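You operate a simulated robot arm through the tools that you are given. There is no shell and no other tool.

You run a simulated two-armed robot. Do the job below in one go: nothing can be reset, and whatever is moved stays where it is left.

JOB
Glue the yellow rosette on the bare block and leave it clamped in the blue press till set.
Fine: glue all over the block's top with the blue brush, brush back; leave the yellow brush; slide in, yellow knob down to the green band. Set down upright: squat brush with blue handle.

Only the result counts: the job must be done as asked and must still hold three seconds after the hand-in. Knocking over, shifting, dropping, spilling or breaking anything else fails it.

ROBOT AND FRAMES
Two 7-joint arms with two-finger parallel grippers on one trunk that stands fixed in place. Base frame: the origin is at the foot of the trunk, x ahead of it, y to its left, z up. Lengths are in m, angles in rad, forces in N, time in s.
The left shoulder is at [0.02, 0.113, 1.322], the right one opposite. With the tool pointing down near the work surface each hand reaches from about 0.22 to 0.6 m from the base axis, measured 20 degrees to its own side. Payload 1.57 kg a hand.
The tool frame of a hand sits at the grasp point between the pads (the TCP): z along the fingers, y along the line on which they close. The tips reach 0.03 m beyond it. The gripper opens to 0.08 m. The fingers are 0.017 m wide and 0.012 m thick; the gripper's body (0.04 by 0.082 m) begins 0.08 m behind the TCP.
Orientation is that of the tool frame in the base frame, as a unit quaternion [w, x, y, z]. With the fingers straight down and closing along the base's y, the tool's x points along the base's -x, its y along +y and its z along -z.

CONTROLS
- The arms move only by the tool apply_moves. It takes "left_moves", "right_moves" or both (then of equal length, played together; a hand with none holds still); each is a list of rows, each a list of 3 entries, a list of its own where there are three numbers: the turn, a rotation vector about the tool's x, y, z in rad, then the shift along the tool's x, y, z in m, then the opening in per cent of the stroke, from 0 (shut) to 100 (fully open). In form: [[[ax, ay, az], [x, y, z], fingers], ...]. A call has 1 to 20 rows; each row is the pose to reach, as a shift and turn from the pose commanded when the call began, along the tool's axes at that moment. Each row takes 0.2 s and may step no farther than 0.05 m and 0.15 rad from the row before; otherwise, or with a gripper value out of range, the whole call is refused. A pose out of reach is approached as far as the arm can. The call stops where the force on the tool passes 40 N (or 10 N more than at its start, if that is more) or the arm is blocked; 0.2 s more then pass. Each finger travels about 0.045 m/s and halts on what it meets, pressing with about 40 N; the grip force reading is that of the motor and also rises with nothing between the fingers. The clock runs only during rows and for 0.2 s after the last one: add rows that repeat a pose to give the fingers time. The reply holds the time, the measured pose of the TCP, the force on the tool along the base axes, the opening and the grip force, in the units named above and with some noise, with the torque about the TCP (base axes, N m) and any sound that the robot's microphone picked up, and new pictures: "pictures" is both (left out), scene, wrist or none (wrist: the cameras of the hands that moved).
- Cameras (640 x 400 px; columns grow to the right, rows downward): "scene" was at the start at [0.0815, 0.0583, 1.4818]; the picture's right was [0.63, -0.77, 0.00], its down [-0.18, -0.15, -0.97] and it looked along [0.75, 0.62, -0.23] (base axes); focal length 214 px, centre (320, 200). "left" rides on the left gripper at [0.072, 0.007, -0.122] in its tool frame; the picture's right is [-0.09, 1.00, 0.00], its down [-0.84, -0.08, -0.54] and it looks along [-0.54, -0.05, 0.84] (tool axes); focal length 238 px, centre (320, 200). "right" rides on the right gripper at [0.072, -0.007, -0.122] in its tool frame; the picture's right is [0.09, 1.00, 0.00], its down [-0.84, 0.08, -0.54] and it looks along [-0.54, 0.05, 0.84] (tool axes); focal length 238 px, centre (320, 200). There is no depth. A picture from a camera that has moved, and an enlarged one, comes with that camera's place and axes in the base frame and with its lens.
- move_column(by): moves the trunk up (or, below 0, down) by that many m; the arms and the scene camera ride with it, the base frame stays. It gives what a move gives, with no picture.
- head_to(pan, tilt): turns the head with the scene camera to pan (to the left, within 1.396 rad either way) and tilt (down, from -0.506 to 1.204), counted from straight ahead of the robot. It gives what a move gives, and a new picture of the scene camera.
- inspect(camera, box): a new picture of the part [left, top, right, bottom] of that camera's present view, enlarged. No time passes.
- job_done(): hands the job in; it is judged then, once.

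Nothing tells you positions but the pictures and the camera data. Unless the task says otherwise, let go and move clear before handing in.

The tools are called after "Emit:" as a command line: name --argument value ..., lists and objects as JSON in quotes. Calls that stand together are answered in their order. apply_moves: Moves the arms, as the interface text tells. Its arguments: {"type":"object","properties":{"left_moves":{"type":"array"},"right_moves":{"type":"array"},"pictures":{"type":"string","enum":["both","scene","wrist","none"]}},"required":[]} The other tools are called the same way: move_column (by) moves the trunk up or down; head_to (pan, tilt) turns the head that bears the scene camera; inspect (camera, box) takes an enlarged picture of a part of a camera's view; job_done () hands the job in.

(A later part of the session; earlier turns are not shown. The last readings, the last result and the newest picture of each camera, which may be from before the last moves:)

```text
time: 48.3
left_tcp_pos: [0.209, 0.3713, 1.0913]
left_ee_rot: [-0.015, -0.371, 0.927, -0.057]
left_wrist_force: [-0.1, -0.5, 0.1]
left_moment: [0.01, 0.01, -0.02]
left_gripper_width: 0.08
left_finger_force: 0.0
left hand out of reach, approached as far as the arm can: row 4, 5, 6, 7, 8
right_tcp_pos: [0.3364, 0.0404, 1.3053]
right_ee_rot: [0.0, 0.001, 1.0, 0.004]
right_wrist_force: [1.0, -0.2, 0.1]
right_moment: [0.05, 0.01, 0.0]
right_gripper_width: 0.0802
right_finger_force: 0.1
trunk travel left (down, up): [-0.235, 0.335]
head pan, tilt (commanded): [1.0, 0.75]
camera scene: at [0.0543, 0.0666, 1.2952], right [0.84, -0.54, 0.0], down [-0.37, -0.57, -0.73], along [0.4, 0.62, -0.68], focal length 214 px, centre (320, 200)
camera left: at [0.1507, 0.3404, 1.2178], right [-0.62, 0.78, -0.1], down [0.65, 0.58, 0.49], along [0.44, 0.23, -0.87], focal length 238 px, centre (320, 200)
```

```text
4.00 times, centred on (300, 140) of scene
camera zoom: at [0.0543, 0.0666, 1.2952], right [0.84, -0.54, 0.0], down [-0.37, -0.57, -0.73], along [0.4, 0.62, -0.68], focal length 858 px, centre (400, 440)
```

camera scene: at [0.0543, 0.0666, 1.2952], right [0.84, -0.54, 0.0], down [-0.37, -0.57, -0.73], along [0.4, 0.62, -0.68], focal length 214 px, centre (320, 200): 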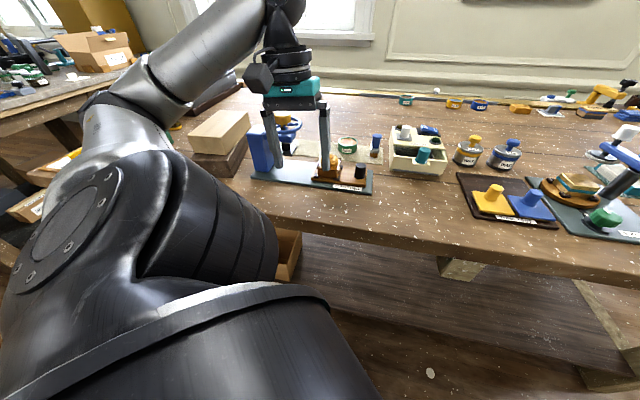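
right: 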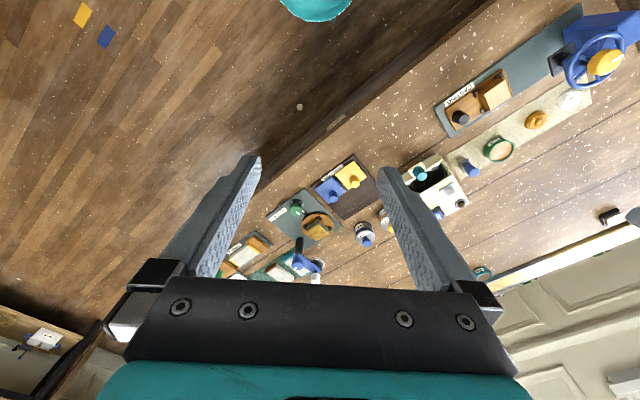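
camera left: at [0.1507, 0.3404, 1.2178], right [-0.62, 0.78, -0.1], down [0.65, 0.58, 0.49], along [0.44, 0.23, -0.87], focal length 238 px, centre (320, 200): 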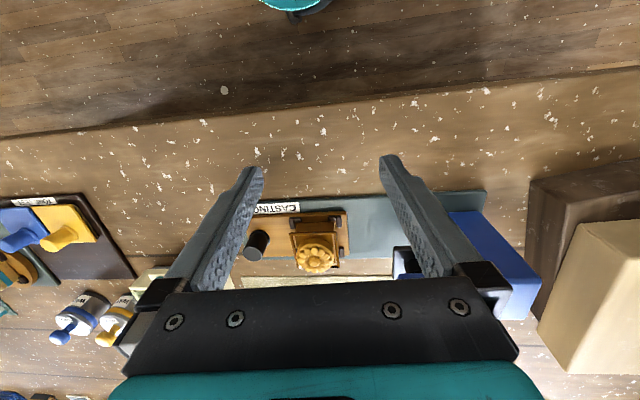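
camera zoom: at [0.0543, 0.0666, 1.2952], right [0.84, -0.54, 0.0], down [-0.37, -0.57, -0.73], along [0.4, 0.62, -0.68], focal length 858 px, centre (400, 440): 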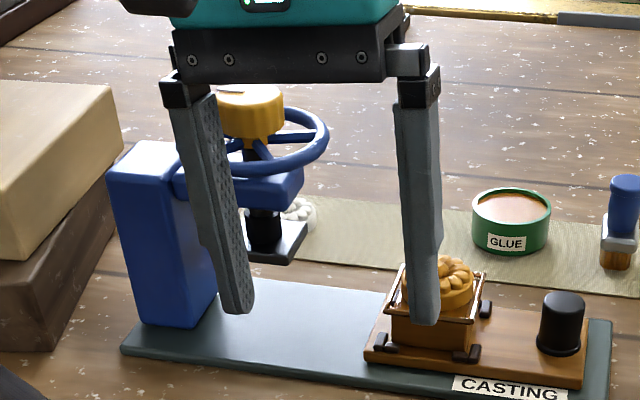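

The hand tilted a little there because the low trunk limits near reach. I'll raise the trunk back up 14 cm, which suits near work, then square the hand again.

Emit:
move_column --by 0.14

Emit:
apply_moves --left_moves '[[[-0.047, -0.036, -0.012], [0.0, 0, 0.0], 100], [[-0.094, -0.071, -0.024], [0.0, 0, 0.0], 100], [[-0.094, -0.071, -0.024], [0.0, 0, 0.0], 100]]' --pictures "both"

```text
time: 50.0
left_tcp_pos: [0.2094, 0.3741, 1.2305]
left_ee_rot: [-0.017, -0.371, 0.927, -0.058]
left_wrist_force: [0.7, 0.0, -0.2]
left_moment: [0.02, -0.01, 0.01]
left_gripper_width: 0.0799
left_finger_force: 0.1
right_tcp_pos: [0.3361, 0.0437, 1.4449]
right_ee_rot: [0.0, 0.001, 1.0, 0.002]
right_wrist_force: [-0.4, 0.6, -0.4]
right_moment: [-0.01, 0.01, -0.02]
right_gripper_width: 0.08
right_finger_force: 0.0
trunk travel left (down, up): [-0.375, 0.195]
head pan, tilt (commanded): [1.0, 0.75]
```

```text
time: 50.8
left_tcp_pos: [0.2084, 0.3743, 1.2299]
left_ee_rot: [-0.002, -0.383, 0.924, 0.0]
left_wrist_force: [0.4, 0.2, 1.6]
left_moment: [0.0, 0.04, -0.01]
left_gripper_width: 0.0799
left_finger_force: 0.1
right_tcp_pos: [0.3357, 0.043, 1.4447]
right_ee_rot: [0.0, 0.001, 1.0, 0.0]
right_wrist_force: [-1.2, 0.7, -0.8]
right_moment: [-0.02, 0.01, 0.04]
right_gripper_width: 0.0798
right_finger_force: 0.1
trunk travel left (down, up): [-0.375, 0.195]
head pan, tilt (commanded): [1.0, 0.75]
camera scene: at [0.054, 0.069, 1.435], right [0.84, -0.54, 0.0], down [-0.37, -0.57, -0.73], along [0.4, 0.62, -0.68], focal length 214 px, centre (320, 200)
camera left: at [0.1535, 0.3268, 1.3532], right [-0.64, 0.77, 0.0], down [0.65, 0.54, 0.54], along [0.41, 0.34, -0.84], focal length 238 px, centre (320, 200)
```

scene: 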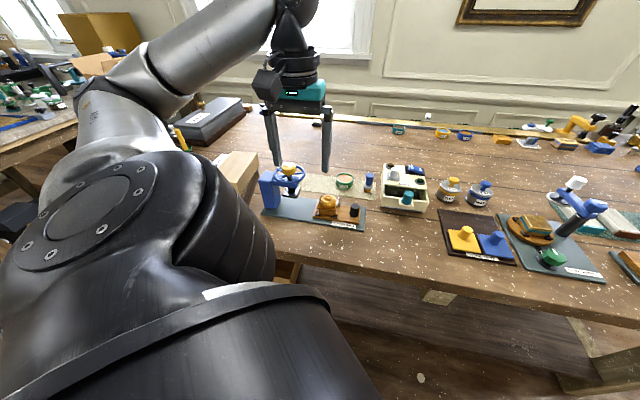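
left: 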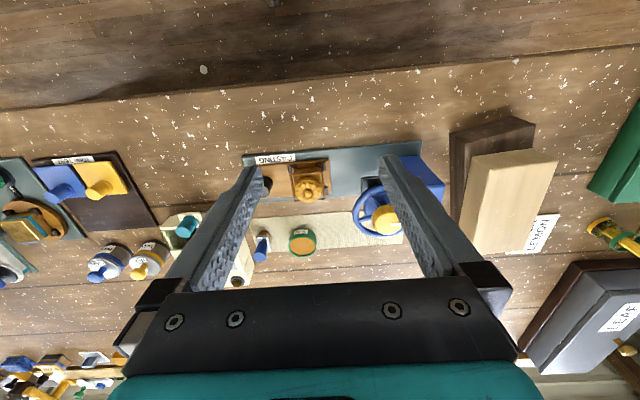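

Hand squared again. Moving to face the press from the near side.

Emit:
apply_moves --left_moves '[[[0, 0, 0], [0, 0.025, 0.03], 100], [[0, 0, 0], [-0.005, 0.05, 0.065], 100], [[0, 0, 0], [-0.005, 0.073, 0.1], 100], [[0, 0, 0], [-0.005, 0.073, 0.1], 100]]' --pictures "both"

Emit:
inspect --camera "left" --box '[240, 100, 400, 230]'

Emit:
inspect --camera "scene" --box '[250, 140, 370, 240]'

```text
time: 51.8
left_tcp_pos: [0.1602, 0.4278, 1.1324]
left_ee_rot: [-0.002, -0.383, 0.924, 0.0]
left_wrist_force: [0.7, 0.0, 0.3]
left_moment: [-0.03, 0.01, 0.01]
left_gripper_width: 0.0798
left_finger_force: 0.0
right_tcp_pos: [0.3366, 0.0425, 1.444]
right_ee_rot: [0.001, 0.001, 1.0, 0.002]
right_wrist_force: [0.4, -0.1, 0.1]
right_moment: [0.0, -0.01, 0.0]
right_gripper_width: 0.0799
right_finger_force: 0.1
trunk travel left (down, up): [-0.375, 0.195]
head pan, tilt (commanded): [1.0, 0.75]
camera scene: at [0.0545, 0.0689, 1.435], right [0.84, -0.54, 0.0], down [-0.37, -0.57, -0.73], along [0.4, 0.62, -0.68], focal length 214 px, centre (320, 200)
camera left: at [0.1051, 0.3811, 1.2549], right [-0.64, 0.77, 0.0], down [0.65, 0.54, 0.54], along [0.41, 0.34, -0.84], focal length 238 px, centre (320, 200)
```

scene: 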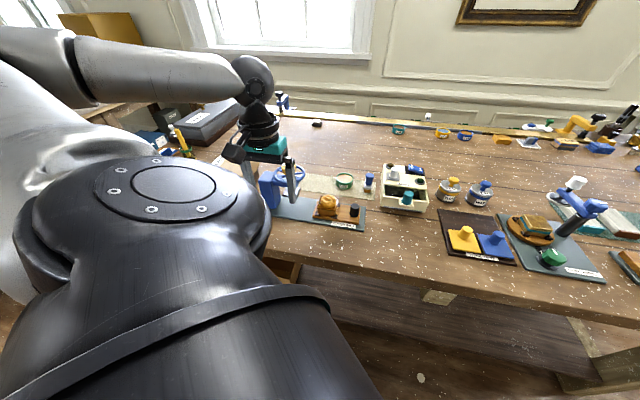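
left: 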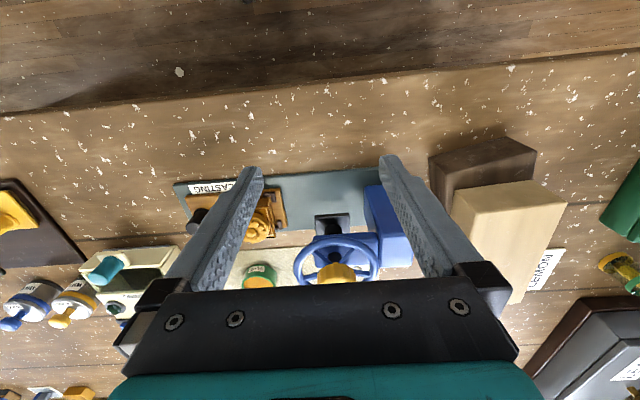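

```text
3.08 times, centred on (320, 165) of left
camera zoom: at [0.1051, 0.3811, 1.2549], right [-0.64, 0.77, 0.0], down [0.65, 0.54, 0.54], along [0.41, 0.34, -0.84], focal length 733 px, centre (320, 308)
```

zoom: 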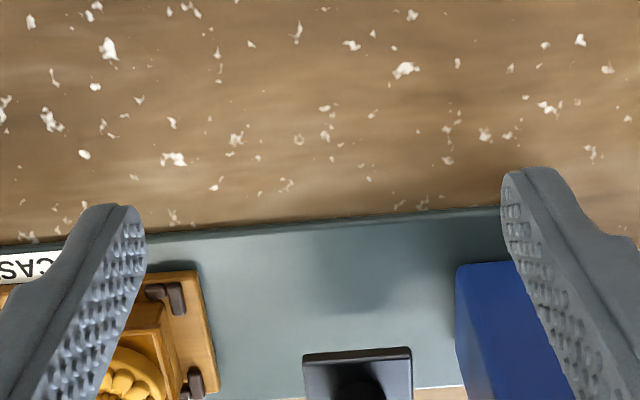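

```text
4.00 times, centred on (310, 190) of scene
camera zoom: at [0.0545, 0.0689, 1.435], right [0.84, -0.54, 0.0], down [-0.37, -0.57, -0.73], along [0.4, 0.62, -0.68], focal length 858 px, centre (360, 240)
```

zoom: 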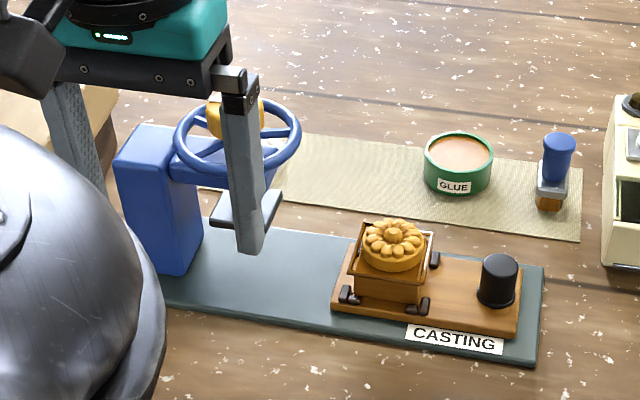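

The press is now between the fingers, lower in the picture. Zooming there.

Emit:
inspect --camera "left" --box '[240, 170, 420, 290]'

Emit:
inspect --camera "left" --box '[285, 200, 385, 290]'

```text
3.33 times, centred on (330, 230) of left
camera zoom: at [0.1051, 0.3811, 1.2549], right [-0.64, 0.77, 0.0], down [0.65, 0.54, 0.54], along [0.41, 0.34, -0.84], focal length 794 px, centre (287, 100)
```

zoom: 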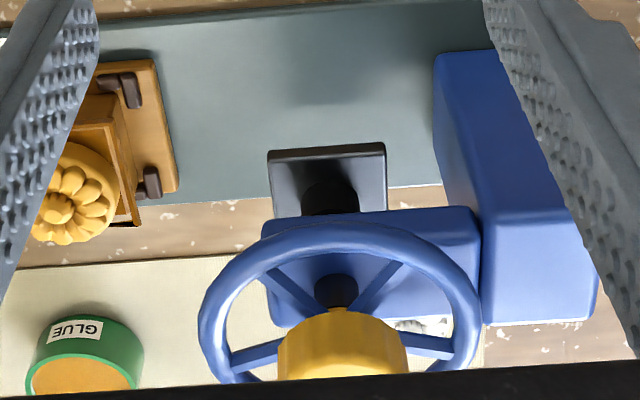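

```text
4.44 times, centred on (335, 245) of left
camera zoom: at [0.1051, 0.3811, 1.2549], right [-0.64, 0.77, 0.0], down [0.65, 0.54, 0.54], along [0.41, 0.34, -0.84], focal length 1059 px, centre (253, 0)
```

zoom: 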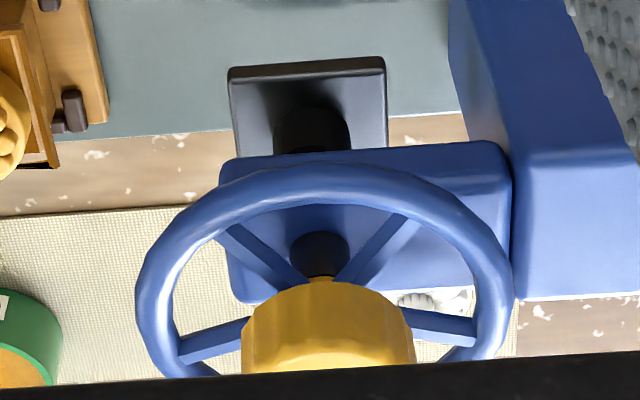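

I now see the press clearly: its axis is at a≈0.195, so the sled must slide about 10.6–11 cm. I'll push the black sled knob with closed fingers from its right side; first move there at a safe height.

Emit:
apply_moves --left_moves '[[[0, 0, 0], [0, -0.045, 0], 60], [[0, 0, 0], [0, -0.09, 0], 20], [[0, 0, 0], [0, -0.135, 0], 0], [[0, 0, 0], [0, -0.18, 0], 0], [[0, 0, 0], [-0.02, -0.222, 0], 0], [[0, 0, 0], [-0.065, -0.222, 0], 0], [[0, 0, 0], [-0.1, -0.222, 0.02], 0], [[0, 0, 0], [-0.123, -0.222, 0.05], 0], [[0, 0, 0], [-0.123, -0.222, 0.05], 0]]' --pictures "both"

Emit:
inspect --camera "left" --box '[260, 80, 440, 220]'

Emit:
inspect --camera "scene" --box '[290, 120, 400, 230]'

```text
time: 53.8
left_tcp_pos: [0.4039, 0.3588, 1.0794]
left_ee_rot: [-0.001, -0.383, 0.924, -0.001]
left_wrist_force: [0.8, 0.6, 0.5]
left_moment: [0.01, -0.04, 0.03]
left_gripper_width: 0.0
left_finger_force: 20.1
right_tcp_pos: [0.3357, 0.042, 1.4451]
right_ee_rot: [0.002, 0.0, 1.0, 0.001]
right_wrist_force: [-0.5, -0.5, 0.1]
right_moment: [0.02, -0.01, -0.01]
right_gripper_width: 0.0799
right_finger_force: 0.1
trunk travel left (down, up): [-0.375, 0.195]
head pan, tilt (commanded): [1.0, 0.75]
camera scene: at [0.0539, 0.0686, 1.4351], right [0.84, -0.54, 0.0], down [-0.37, -0.57, -0.73], along [0.4, 0.62, -0.68], focal length 214 px, centre (320, 200)
camera left: at [0.3484, 0.312, 1.2014], right [-0.64, 0.77, 0.0], down [0.65, 0.54, 0.54], along [0.41, 0.34, -0.84], focal length 238 px, centre (320, 200)
```

scene: 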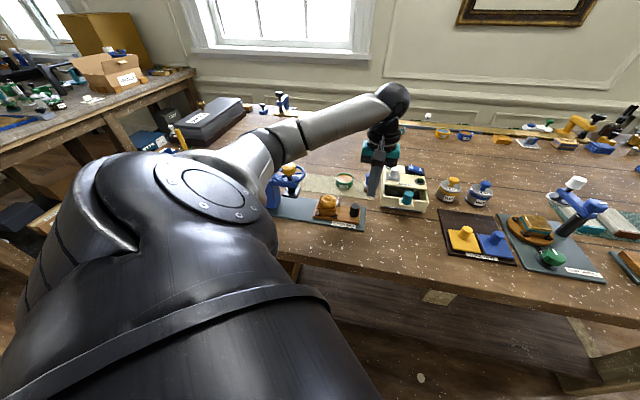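
left: 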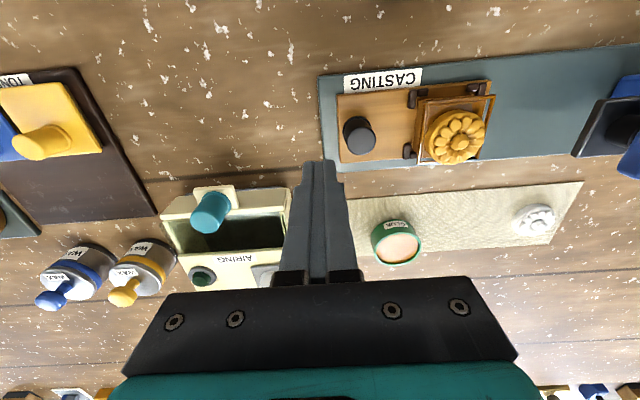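

```text
2.86 times, centred on (350, 150) of left
camera zoom: at [0.3484, 0.312, 1.2014], right [-0.64, 0.77, 0.0], down [0.65, 0.54, 0.54], along [0.41, 0.34, -0.84], focal length 681 px, centre (234, 343)
```

zoom: 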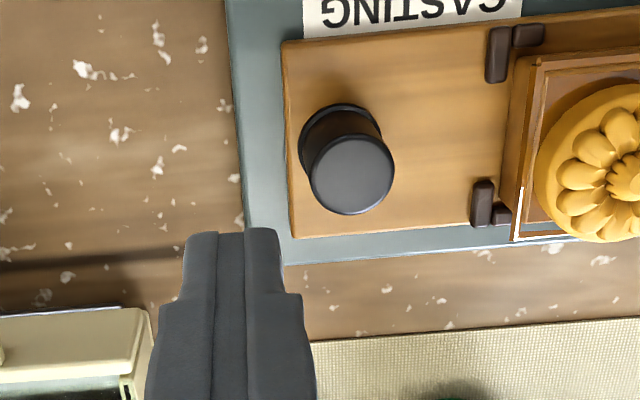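

```text
3.64 times, centred on (345, 175) of scene
camera zoom: at [0.0539, 0.0686, 1.4351], right [0.84, -0.54, 0.0], down [-0.37, -0.57, -0.73], along [0.4, 0.62, -0.68], focal length 780 px, centre (229, 291)
```

zoom: 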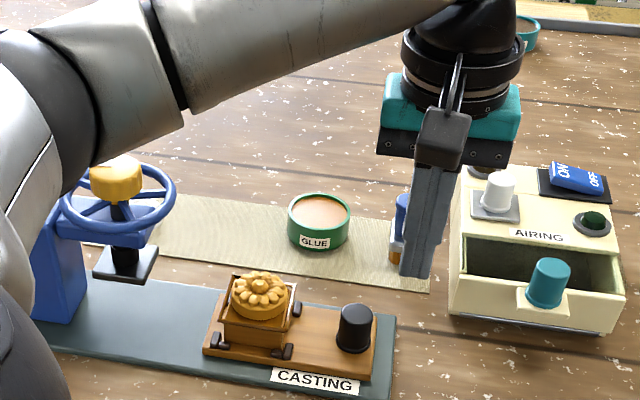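

Before pushing I must be sure the rosette clears the platen. I'll measure the platen height with zooms.

Emit:
inspect --camera "scene" --box '[255, 155, 315, 210]'

Emit:
inspect --camera "scene" --box '[310, 180, 370, 235]'

Emit:
inspect --camera "left" --box '[400, 60, 640, 190]'

```text
7.27 times, centred on (285, 182) of scene
camera zoom: at [0.0539, 0.0686, 1.4351], right [0.84, -0.54, 0.0], down [-0.37, -0.57, -0.73], along [0.4, 0.62, -0.68], focal length 1560 px, centre (574, 327)
```

zoom: 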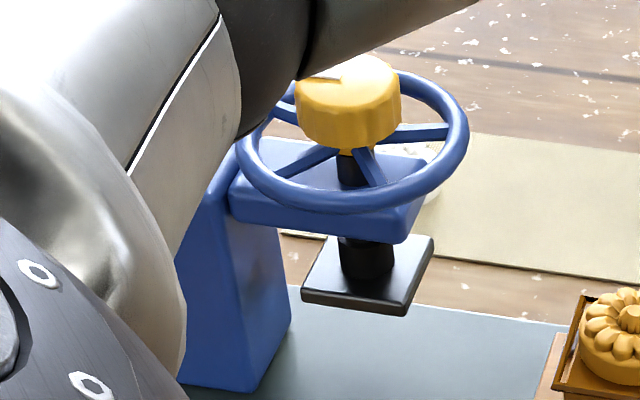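

```text
7.27 times, centred on (340, 208) of scene
camera zoom: at [0.0539, 0.0686, 1.4351], right [0.84, -0.54, 0.0], down [-0.37, -0.57, -0.73], along [0.4, 0.62, -0.68], focal length 1560 px, centre (174, 146)
```

zoom: 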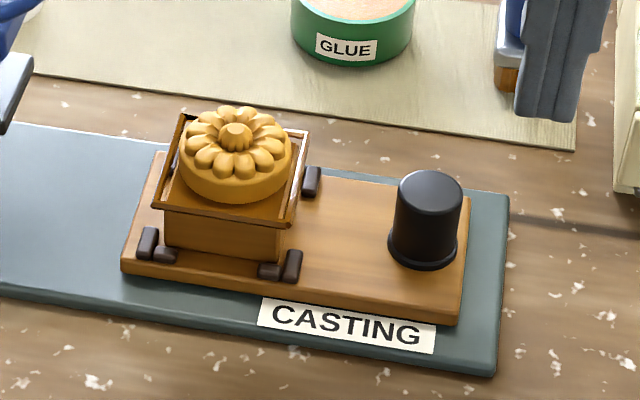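

```text
2.67 times, centred on (520, 125) of left
camera zoom: at [0.3484, 0.312, 1.2014], right [-0.64, 0.77, 0.0], down [0.65, 0.54, 0.54], along [0.41, 0.34, -0.84], focal length 636 px, centre (-213, 400)
```

zoom: 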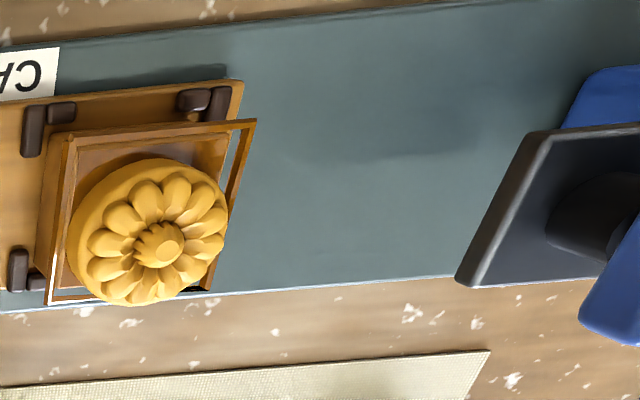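

Platen bottom and rosette top come out within a few mm of each other, so I need a side view. I'll bring the left hand to the near side and tilt it so its camera looks nearly level at the platen and rosette.

Emit:
apply_moves --left_moves '[[[0, 0, 0], [0.045, 0, 0], 0], [[0, 0, 0], [0.09, 0.015, 0], 20], [[0, 0, 0], [0.109, 0.055, 0], 60], [[0, -0.13, 0], [0.109, 0.1, 0], 100], [[0, -0.26, 0], [0.109, 0.14, 0], 100], [[0, -0.39, 0], [0.109, 0.162, 0.01], 100], [[0, -0.5236, 0], [0.109, 0.162, 0.035], 100], [[0, -0.5236, 0], [0.109, 0.162, 0.06], 100], [[0, -0.5236, 0], [0.109, 0.162, 0.06], 100]]' --pictures "both"

Emit:
inspect --camera "left" --box '[230, 100, 410, 230]'

```text
time: 55.8
left_tcp_pos: [0.2152, 0.4015, 1.0161]
left_ee_rot: [0.237, -0.37, 0.893, 0.099]
left_wrist_force: [-0.4, 1.0, 0.3]
left_moment: [0.02, 0.0, 0.02]
left_gripper_width: 0.0803
left_finger_force: 0.0
left hand out of reach, approached as far as the arm can: row 6, 7, 8, 9
right_tcp_pos: [0.3365, 0.043, 1.4457]
right_ee_rot: [0.001, 0.001, 1.0, 0.0]
right_wrist_force: [0.5, -1.2, 0.3]
right_moment: [-0.03, 0.0, -0.01]
right_gripper_width: 0.08
right_finger_force: 0.1
trunk travel left (down, up): [-0.375, 0.195]
head pan, tilt (commanded): [1.0, 0.75]
camera scene: at [0.054, 0.0691, 1.435], right [0.84, -0.54, 0.0], down [-0.37, -0.57, -0.73], along [0.4, 0.62, -0.68], focal length 214 px, centre (320, 200)
camera left: at [0.1247, 0.3179, 1.0867], right [-0.65, 0.76, 0.05], down [0.38, 0.27, 0.89], along [0.66, 0.59, -0.46], focal length 238 px, centre (320, 200)
```

scene: 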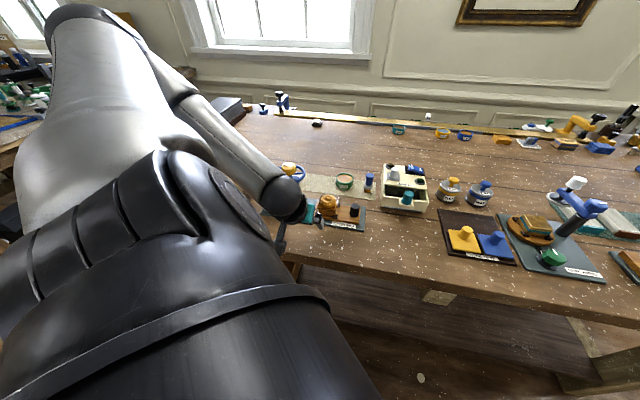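
left: 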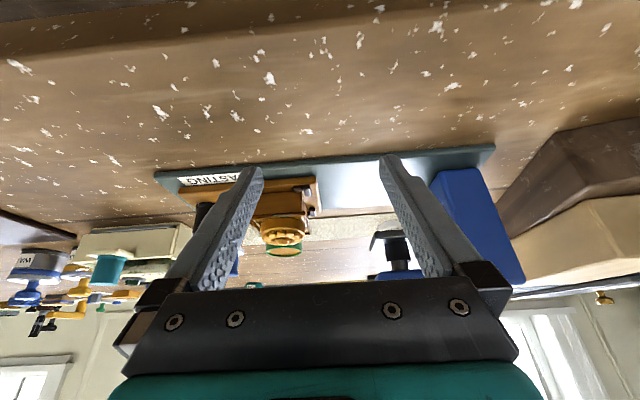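

```text
3.08 times, centred on (320, 165) of left
camera zoom: at [0.1247, 0.3179, 1.0867], right [-0.65, 0.76, 0.05], down [0.38, 0.27, 0.89], along [0.66, 0.59, -0.46], focal length 733 px, centre (320, 308)
```

zoom: 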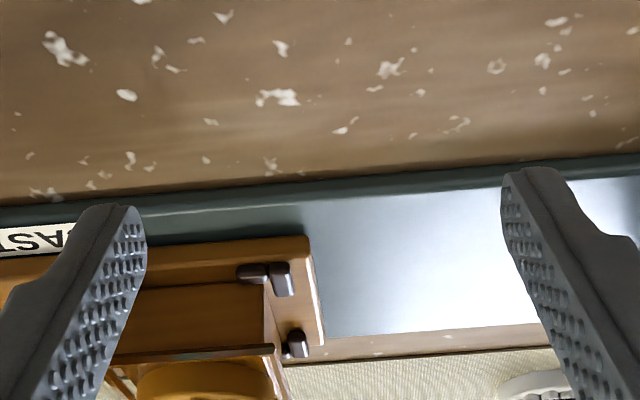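

A good near-level view (upside down in the picture). Zooming on the rosette and the platen.

Emit:
inspect --camera "left" --box '[230, 160, 440, 290]'

Emit:
inspect --camera "left" --box '[350, 200, 430, 285]'

Emit:
inspect --camera "left" --box '[240, 190, 330, 270]'

```text
3.05 times, centred on (335, 225) of left
camera zoom: at [0.1247, 0.3179, 1.0867], right [-0.65, 0.76, 0.05], down [0.38, 0.27, 0.89], along [0.66, 0.59, -0.46], focal length 726 px, centre (274, 124)
```

zoom: 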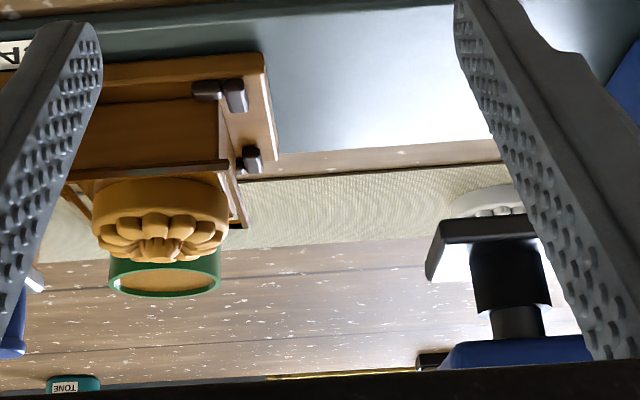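

```text
4.71 times, centred on (390, 242) of left
camera zoom: at [0.1247, 0.3179, 1.0867], right [-0.65, 0.76, 0.05], down [0.38, 0.27, 0.89], along [0.66, 0.59, -0.46], focal length 1122 px, centre (-9, 0)
```

zoom: 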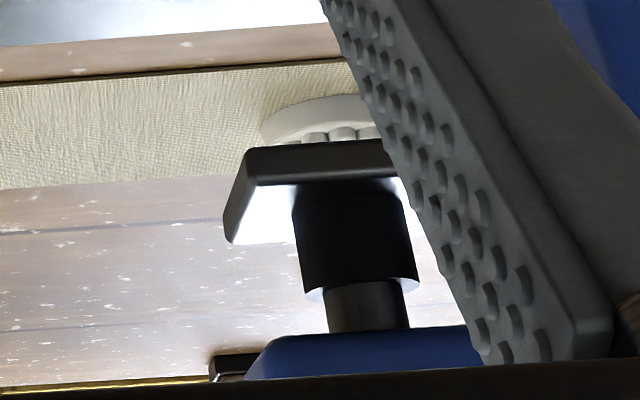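

```text
5.00 times, centred on (285, 230) of left
camera zoom: at [0.1247, 0.3179, 1.0867], right [-0.65, 0.76, 0.05], down [0.38, 0.27, 0.89], along [0.66, 0.59, -0.46], focal length 1192 px, centre (495, 50)
```

zoom: 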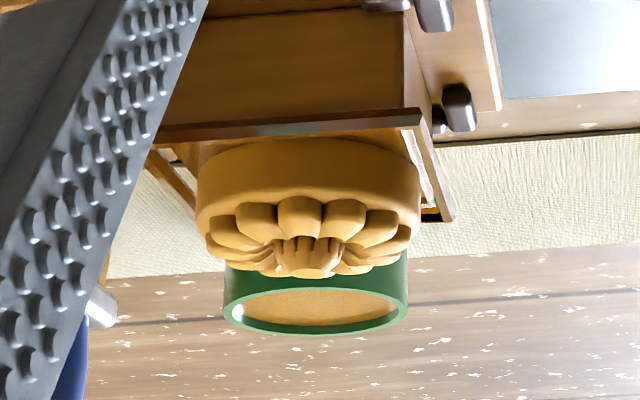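

Same-camera comparison: platen underside ≈ 1.016, rosette button top ≈ 1.015 – almost no clearance. I'll raise the press first with the yellow knob; the spindle shows about 9 mm of free lift. First bring the hand upright and above the press.

Emit:
apply_moves --left_moves '[[[0, 0.13, 0], [-0.019, 0, -0.0334], 100], [[0, 0.26, 0], [-0.038, 0, -0.067], 100], [[0, 0.39, 0], [-0.057, 0, -0.1], 100], [[0, 0.518, 0], [-0.0764, 0, -0.1338], 100], [[0, 0.518, 0], [-0.0764, 0, -0.1338], 100]]' --pictures "none"

```text
time: 57.0
left_tcp_pos: [0.2157, 0.3996, 1.1699]
left_ee_rot: [0.001, -0.382, 0.924, 0.0]
left_wrist_force: [-0.1, 0.6, -0.6]
left_moment: [-0.01, -0.03, 0.0]
left_gripper_width: 0.0799
left_finger_force: 0.1
right_tcp_pos: [0.3357, 0.0424, 1.4449]
right_ee_rot: [0.001, 0.001, 1.0, 0.002]
right_wrist_force: [-0.3, -0.4, -0.1]
right_moment: [-0.01, -0.04, -0.01]
right_gripper_width: 0.08
right_finger_force: 0.1
trunk travel left (down, up): [-0.375, 0.195]
head pan, tilt (commanded): [1.0, 0.75]
```

Upright again. Moving over the yellow knob to look at it closely.

Emit:
apply_moves --left_moves '[[[0, 0, 0], [-0.03, 0.03, 0], 90], [[0, 0, 0], [-0.065, 0.055, 0], 75], [[0, 0, 0], [-0.1, 0.0655, 0], 75], [[0, 0, 0], [-0.1, 0.0655, 0], 75]]' --pictures "both"

Emit:
inspect --camera "left" --box '[220, 100, 420, 250]'

Emit:
inspect --camera "scene" --box '[240, 120, 340, 220]'

```text
time: 58.0
left_tcp_pos: [0.2402, 0.5165, 1.172]
left_ee_rot: [0.001, -0.383, 0.924, 0.0]
left_wrist_force: [-0.8, -0.2, 0.2]
left_moment: [-0.01, -0.03, 0.0]
left_gripper_width: 0.06
left_finger_force: 0.1
right_tcp_pos: [0.3353, 0.0419, 1.4462]
right_ee_rot: [0.001, 0.001, 1.0, 0.001]
right_wrist_force: [-0.5, 0.6, 0.7]
right_moment: [-0.03, 0.0, -0.02]
right_gripper_width: 0.0801
right_finger_force: 0.1
trunk travel left (down, up): [-0.375, 0.195]
head pan, tilt (commanded): [1.0, 0.75]
camera scene: at [0.0537, 0.0684, 1.4351], right [0.84, -0.54, 0.0], down [-0.37, -0.57, -0.73], along [0.4, 0.62, -0.68], focal length 214 px, centre (320, 200)
camera left: at [0.1848, 0.4681, 1.2942], right [-0.64, 0.77, 0.0], down [0.65, 0.54, 0.54], along [0.42, 0.35, -0.84], focal length 238 px, centre (320, 200)
```

scene: 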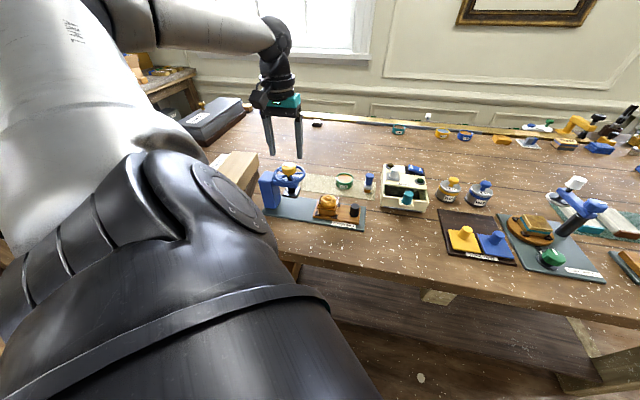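
left: 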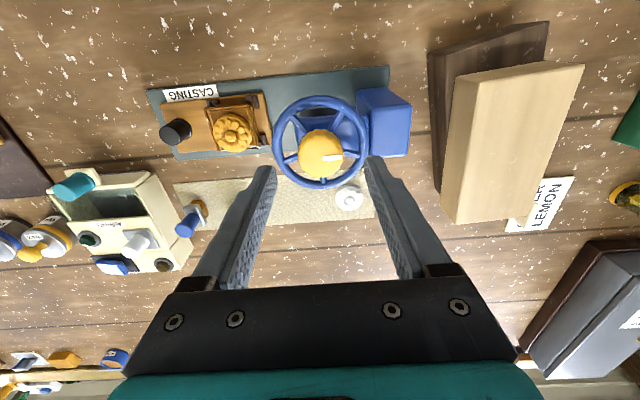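

```text
2.67 times, centred on (320, 175) of left
camera zoom: at [0.1848, 0.4681, 1.2942], right [-0.64, 0.77, 0.0], down [0.65, 0.54, 0.54], along [0.42, 0.35, -0.84], focal length 636 px, centre (320, 267)
```

zoom: 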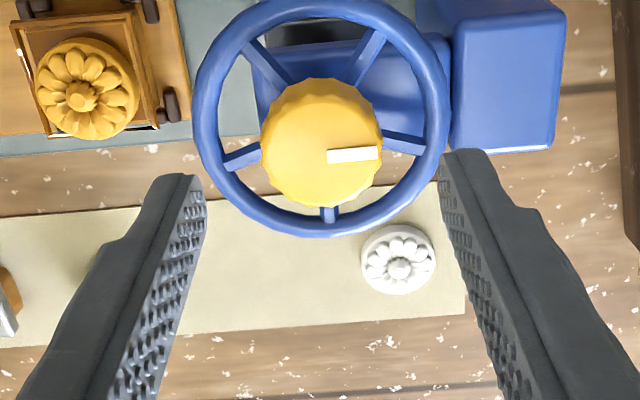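

```text
4.00 times, centred on (290, 170) of scene
camera zoom: at [0.0537, 0.0684, 1.4351], right [0.84, -0.54, 0.0], down [-0.37, -0.57, -0.73], along [0.4, 0.62, -0.68], focal length 858 px, centre (440, 320)
```

zoom: 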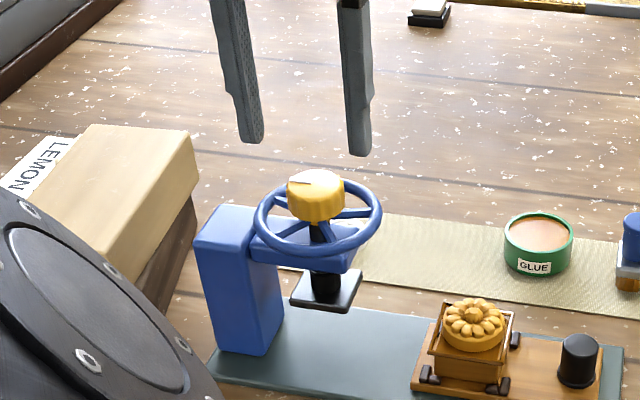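

The knob is centred under the hand within 1 mm; its pointer points toward the column. I'll descend so the tips sit just above the wheel rim and grip the knob's upper part.

Emit:
apply_moves --left_moves '[[[0, 0, 0], [0, 0.0008, 0.02], 75], [[0, 0, 0], [0, 0.0008, 0.04], 75], [[0, 0, 0], [0, 0.0008, 0.0485], 75], [[0, 0, 0], [0, 0.0008, 0.0485], 75]]' --pictures "both"

Emit:
inspect --camera "left" --box '[220, 100, 420, 250]'

Emit:
inspect --camera "scene" --box '[250, 130, 330, 210]'

```text
time: 59.0
left_tcp_pos: [0.238, 0.5185, 1.122]
left_ee_rot: [0.002, -0.383, 0.924, 0.0]
left_wrist_force: [0.6, -0.6, -0.6]
left_moment: [0.04, 0.0, 0.0]
left_gripper_width: 0.0602
left_finger_force: 0.1
right_tcp_pos: [0.3359, 0.0434, 1.4452]
right_ee_rot: [0.001, 0.001, 1.0, 0.002]
right_wrist_force: [-0.1, -0.6, 0.0]
right_moment: [0.04, -0.01, 0.01]
right_gripper_width: 0.08
right_finger_force: 0.0
trunk travel left (down, up): [-0.375, 0.195]
head pan, tilt (commanded): [1.0, 0.75]
camera scene: at [0.0541, 0.0689, 1.435], right [0.84, -0.54, 0.0], down [-0.37, -0.57, -0.73], along [0.4, 0.62, -0.68], focal length 214 px, centre (320, 200)
camera left: at [0.1836, 0.4705, 1.2447], right [-0.64, 0.77, 0.0], down [0.65, 0.54, 0.54], along [0.42, 0.35, -0.84], focal length 238 px, centre (320, 200)
```

scene: 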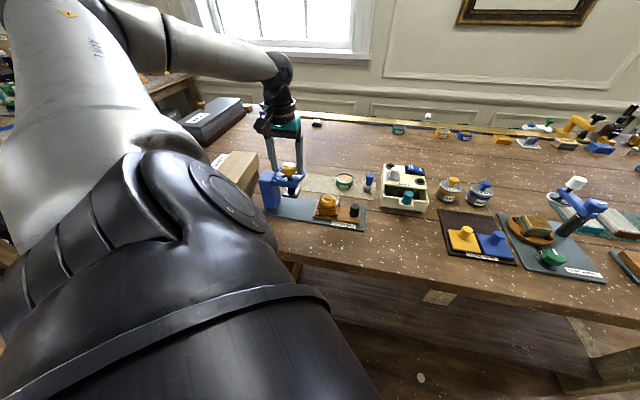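
left: 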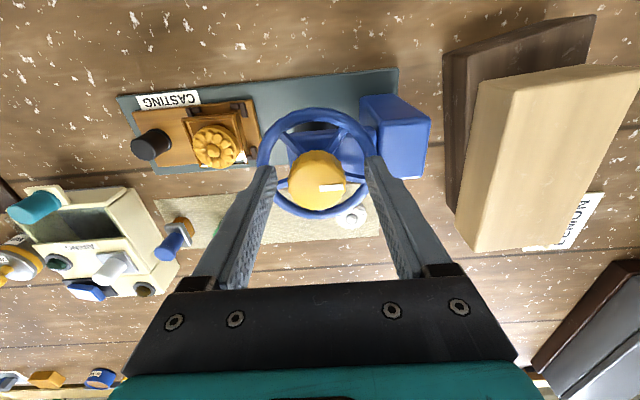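

```text
2.67 times, centred on (320, 175) of left
camera zoom: at [0.1836, 0.4705, 1.2447], right [-0.64, 0.77, 0.0], down [0.65, 0.54, 0.54], along [0.42, 0.35, -0.84], focal length 636 px, centre (320, 267)
```

zoom: 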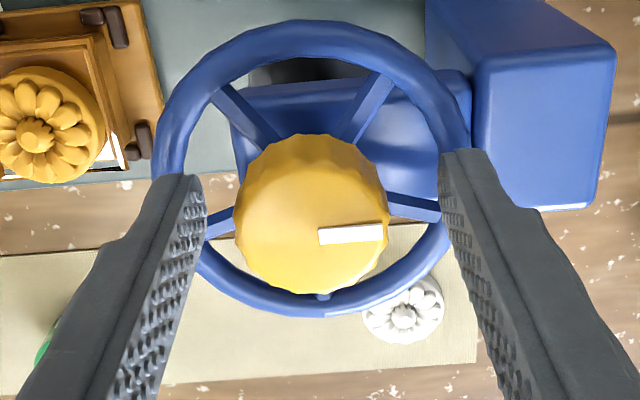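

```text
5.00 times, centred on (290, 170) of scene
camera zoom: at [0.0541, 0.0689, 1.435], right [0.84, -0.54, 0.0], down [-0.37, -0.57, -0.73], along [0.4, 0.62, -0.68], focal length 1072 px, centre (470, 350)
```

zoom: 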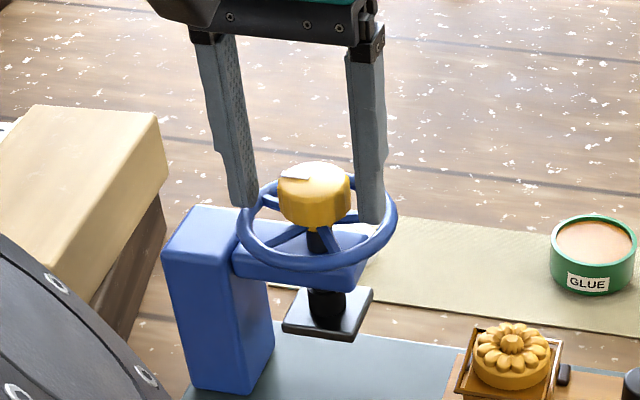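

Nearly centred; gripping the knob and trying a small counter-clockwise turn (0.45 rad) to see which way the platen moves.

Emit:
apply_moves --left_moves '[[[0, 0, 0], [0, -0.001, 0], 60], [[0, 0, 0], [0, -0.001, 0], 40], [[0, 0, 0], [0, -0.001, 0], 30], [[0, 0, 0], [0, -0.001, 0], 30]]' --pictures "none"

Emit:
inspect --camera "left" --box '[220, 100, 420, 250]'

Emit:
inspect --camera "scene" --box '[260, 150, 310, 200]'

```text
time: 60.0
left_tcp_pos: [0.2405, 0.5161, 1.1231]
left_ee_rot: [0.001, -0.381, 0.925, 0.0]
left_wrist_force: [4.6, -7.3, -2.7]
left_moment: [-0.16, -0.26, -0.05]
left_gripper_width: 0.0375
left_finger_force: 30.0
right_tcp_pos: [0.3376, 0.0421, 1.445]
right_ee_rot: [0.001, 0.001, 1.0, 0.002]
right_wrist_force: [-0.4, 0.4, -1.1]
right_moment: [0.03, 0.03, 0.0]
right_gripper_width: 0.0799
right_finger_force: 0.1
trunk travel left (down, up): [-0.375, 0.195]
head pan, tilt (commanded): [1.0, 0.75]
```

```text
2.67 times, centred on (320, 175) of left
camera zoom: at [0.1853, 0.469, 1.2447], right [-0.64, 0.77, 0.0], down [0.65, 0.54, 0.54], along [0.42, 0.35, -0.84], focal length 636 px, centre (320, 267)
```

zoom: 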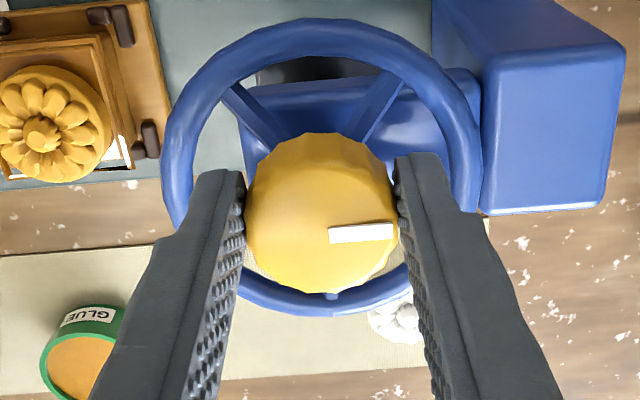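

```text
8.00 times, centred on (285, 175) of scene
camera zoom: at [0.055, 0.0681, 1.435], right [0.84, -0.54, 0.0], down [-0.37, -0.57, -0.73], along [0.39, 0.62, -0.68], focal length 1716 px, centre (600, 400)
```

zoom: 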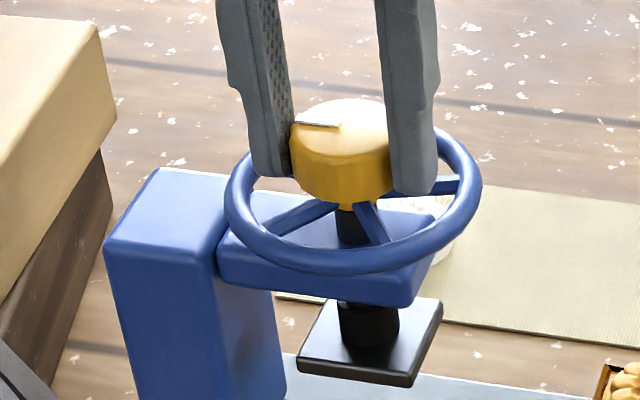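

Gripped, with about 8 N sideways pull; I'll relieve that by 2 mm and turn counter-clockwise (from above) 0.45 rad.

Emit:
apply_moves --left_moves '[[[0, 0, 0], [0, -0.002, 0], 30], [[0, 0, -0.12], [0, -0.002, 0], 30], [[0, 0, -0.24], [0, -0.002, 0], 30], [[0, 0, -0.36], [0, -0.002, 0], 30], [[0, 0, -0.45], [0, -0.002, 0], 30], [[0, 0, -0.45], [0, -0.002, 0], 30]]' --pictures "wrist"

Emit:
inspect --camera "left" --box '[220, 100, 420, 250]'

Emit:
inspect --camera "scene" --box '[260, 150, 310, 200]'

```text
time: 61.4
left_tcp_pos: [0.2433, 0.5153, 1.123]
left_ee_rot: [0.001, -0.579, 0.815, 0.0]
left_wrist_force: [6.0, -6.0, -0.7]
left_moment: [0.18, 0.12, -0.75]
left_gripper_width: 0.0368
left_finger_force: 43.1
right_tcp_pos: [0.3374, 0.042, 1.4443]
right_ee_rot: [0.0, 0.001, 1.0, 0.002]
right_wrist_force: [-0.1, 0.3, -0.4]
right_moment: [0.0, -0.01, -0.01]
right_gripper_width: 0.0796
right_finger_force: 0.1
trunk travel left (down, up): [-0.375, 0.195]
head pan, tilt (commanded): [1.0, 0.75]
camera left: at [0.2128, 0.448, 1.2451], right [-0.91, 0.41, 0.0], down [0.35, 0.76, 0.54], along [0.23, 0.49, -0.84], focal length 238 px, centre (320, 200)
```

left: 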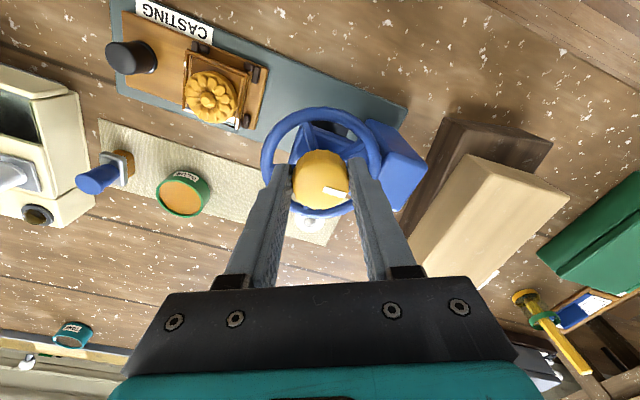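

```text
2.67 times, centred on (320, 175) of left
camera zoom: at [0.2128, 0.448, 1.2451], right [-0.91, 0.41, 0.0], down [0.35, 0.76, 0.54], along [0.23, 0.49, -0.84], focal length 636 px, centre (320, 267)
```

zoom: 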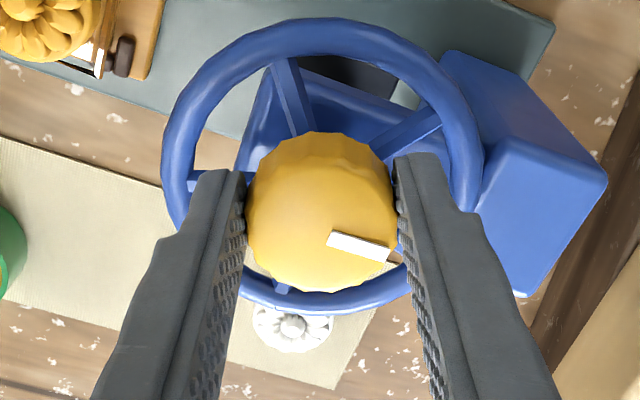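

```text
8.00 times, centred on (285, 175) of scene
camera zoom: at [0.0552, 0.068, 1.435], right [0.84, -0.54, 0.0], down [-0.37, -0.57, -0.73], along [0.39, 0.62, -0.68], focal length 1716 px, centre (600, 400)
```

zoom: 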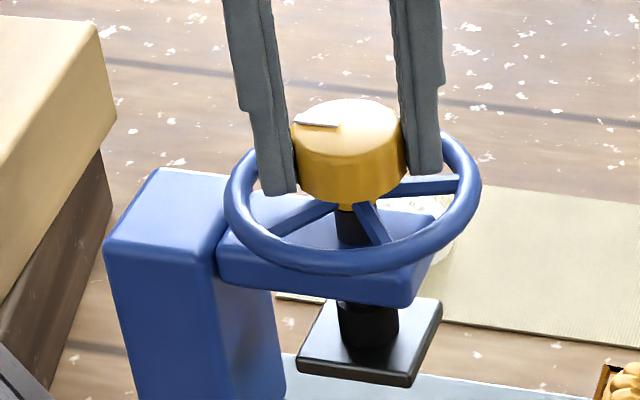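

The knob did not follow (it slipped at 0.75 N·m), so it's probably at its top stop. I'll turn clockwise back 0.45 rad and see whether it turns that way.

Emit:
apply_moves --left_moves '[[[0, 0, 0.12], [0, 0, 0], 30], [[0, 0, 0.24], [0, 0, 0], 30], [[0, 0, 0.36], [0, 0, 0], 30], [[0, 0, 0.45], [0, 0, 0], 30], [[0, 0, 0.45], [0, 0, 0], 30]]' --pictures "wrist"

Emit:
inspect --camera "left" --box '[220, 100, 420, 250]'

Emit:
inspect --camera "scene" --box '[260, 150, 310, 200]'

```text
time: 62.6
left_tcp_pos: [0.242, 0.5169, 1.1225]
left_ee_rot: [0.0, -0.382, 0.924, 0.001]
left_wrist_force: [1.3, -2.3, -4.4]
left_moment: [-0.2, -0.51, -0.02]
left_gripper_width: 0.0368
left_finger_force: 43.1
right_tcp_pos: [0.3358, 0.0432, 1.4448]
right_ee_rot: [0.001, 0.0, 1.0, 0.002]
right_wrist_force: [-0.7, -0.2, -0.3]
right_moment: [-0.01, 0.0, -0.03]
right_gripper_width: 0.0798
right_finger_force: 0.0
trunk travel left (down, up): [-0.375, 0.195]
head pan, tilt (commanded): [1.0, 0.75]
camera left: at [0.1857, 0.4688, 1.2447], right [-0.64, 0.77, 0.0], down [0.65, 0.54, 0.54], along [0.42, 0.35, -0.84], focal length 238 px, centre (320, 200)
```

left: 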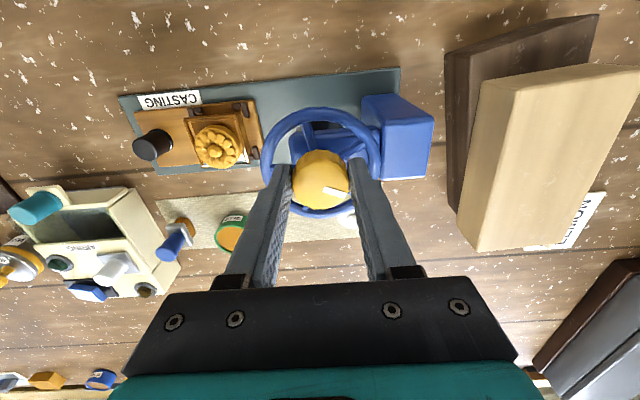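

```text
2.67 times, centred on (320, 175) of left
camera zoom: at [0.1857, 0.4688, 1.2447], right [-0.64, 0.77, 0.0], down [0.65, 0.54, 0.54], along [0.42, 0.35, -0.84], focal length 636 px, centre (320, 267)
```

zoom: 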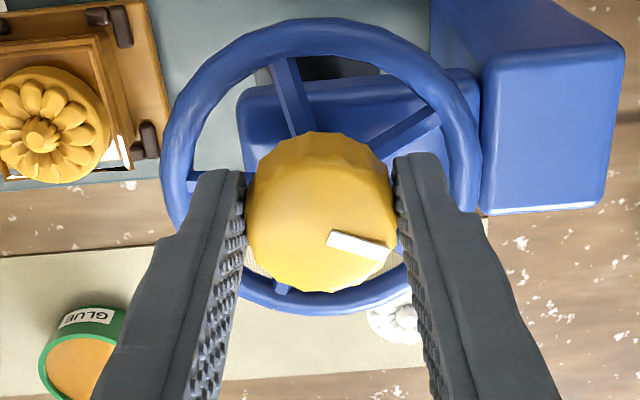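

```text
8.00 times, centred on (285, 175) of scene
camera zoom: at [0.0544, 0.069, 1.435], right [0.84, -0.54, 0.0], down [-0.37, -0.57, -0.73], along [0.4, 0.62, -0.68], focal length 1716 px, centre (600, 400)
```

zoom: 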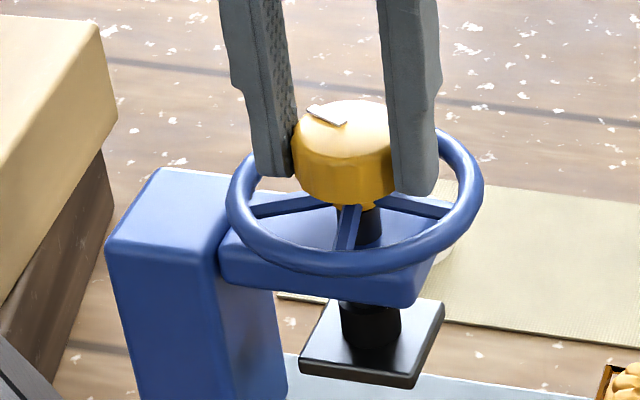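

Clockwise turns freely and the wheel turns with the knob, so the knob was at its top stop and clockwise lowers. I'll turn it back up to the stop, then release.

Emit:
apply_moves --left_moves '[[[0, 0, -0.12], [0, 0, 0], 30], [[0, 0, -0.24], [0, 0, 0], 30], [[0, 0, -0.36], [0, 0, 0], 30], [[0, 0, -0.47], [0, 0, 0], 30], [[0, 0, -0.47], [0, 0, 0], 30]]' --pictures "none"

Emit:
inspect --camera "left" --box '[220, 100, 420, 250]'

Emit:
inspect --camera "scene" --box '[260, 150, 310, 200]'

```text
time: 63.8
left_tcp_pos: [0.2417, 0.5153, 1.1239]
left_ee_rot: [0.001, -0.586, 0.81, 0.0]
left_wrist_force: [6.6, -5.4, -3.4]
left_moment: [0.22, 0.04, -0.76]
left_gripper_width: 0.0371
left_finger_force: 43.5
right_tcp_pos: [0.3382, 0.0411, 1.4442]
right_ee_rot: [0.0, 0.001, 1.0, 0.002]
right_wrist_force: [-0.4, -0.2, 0.6]
right_moment: [0.01, 0.0, 0.01]
right_gripper_width: 0.0799
right_finger_force: 0.1
trunk travel left (down, up): [-0.375, 0.195]
head pan, tilt (commanded): [1.0, 0.75]
```

```text
2.67 times, centred on (320, 175) of left
camera zoom: at [0.214, 0.4476, 1.2453], right [-0.92, 0.4, 0.0], down [0.33, 0.77, 0.54], along [0.22, 0.5, -0.84], focal length 636 px, centre (320, 267)
```

zoom: 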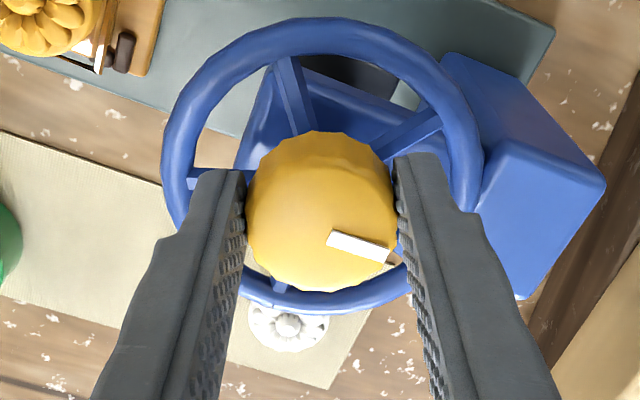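

```text
8.00 times, centred on (285, 175) of scene
camera zoom: at [0.0553, 0.0683, 1.435], right [0.84, -0.54, 0.0], down [-0.37, -0.57, -0.73], along [0.39, 0.62, -0.68], focal length 1716 px, centre (600, 400)
```

zoom: 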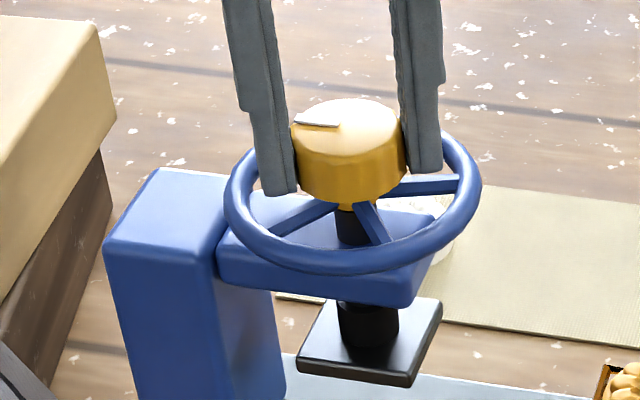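

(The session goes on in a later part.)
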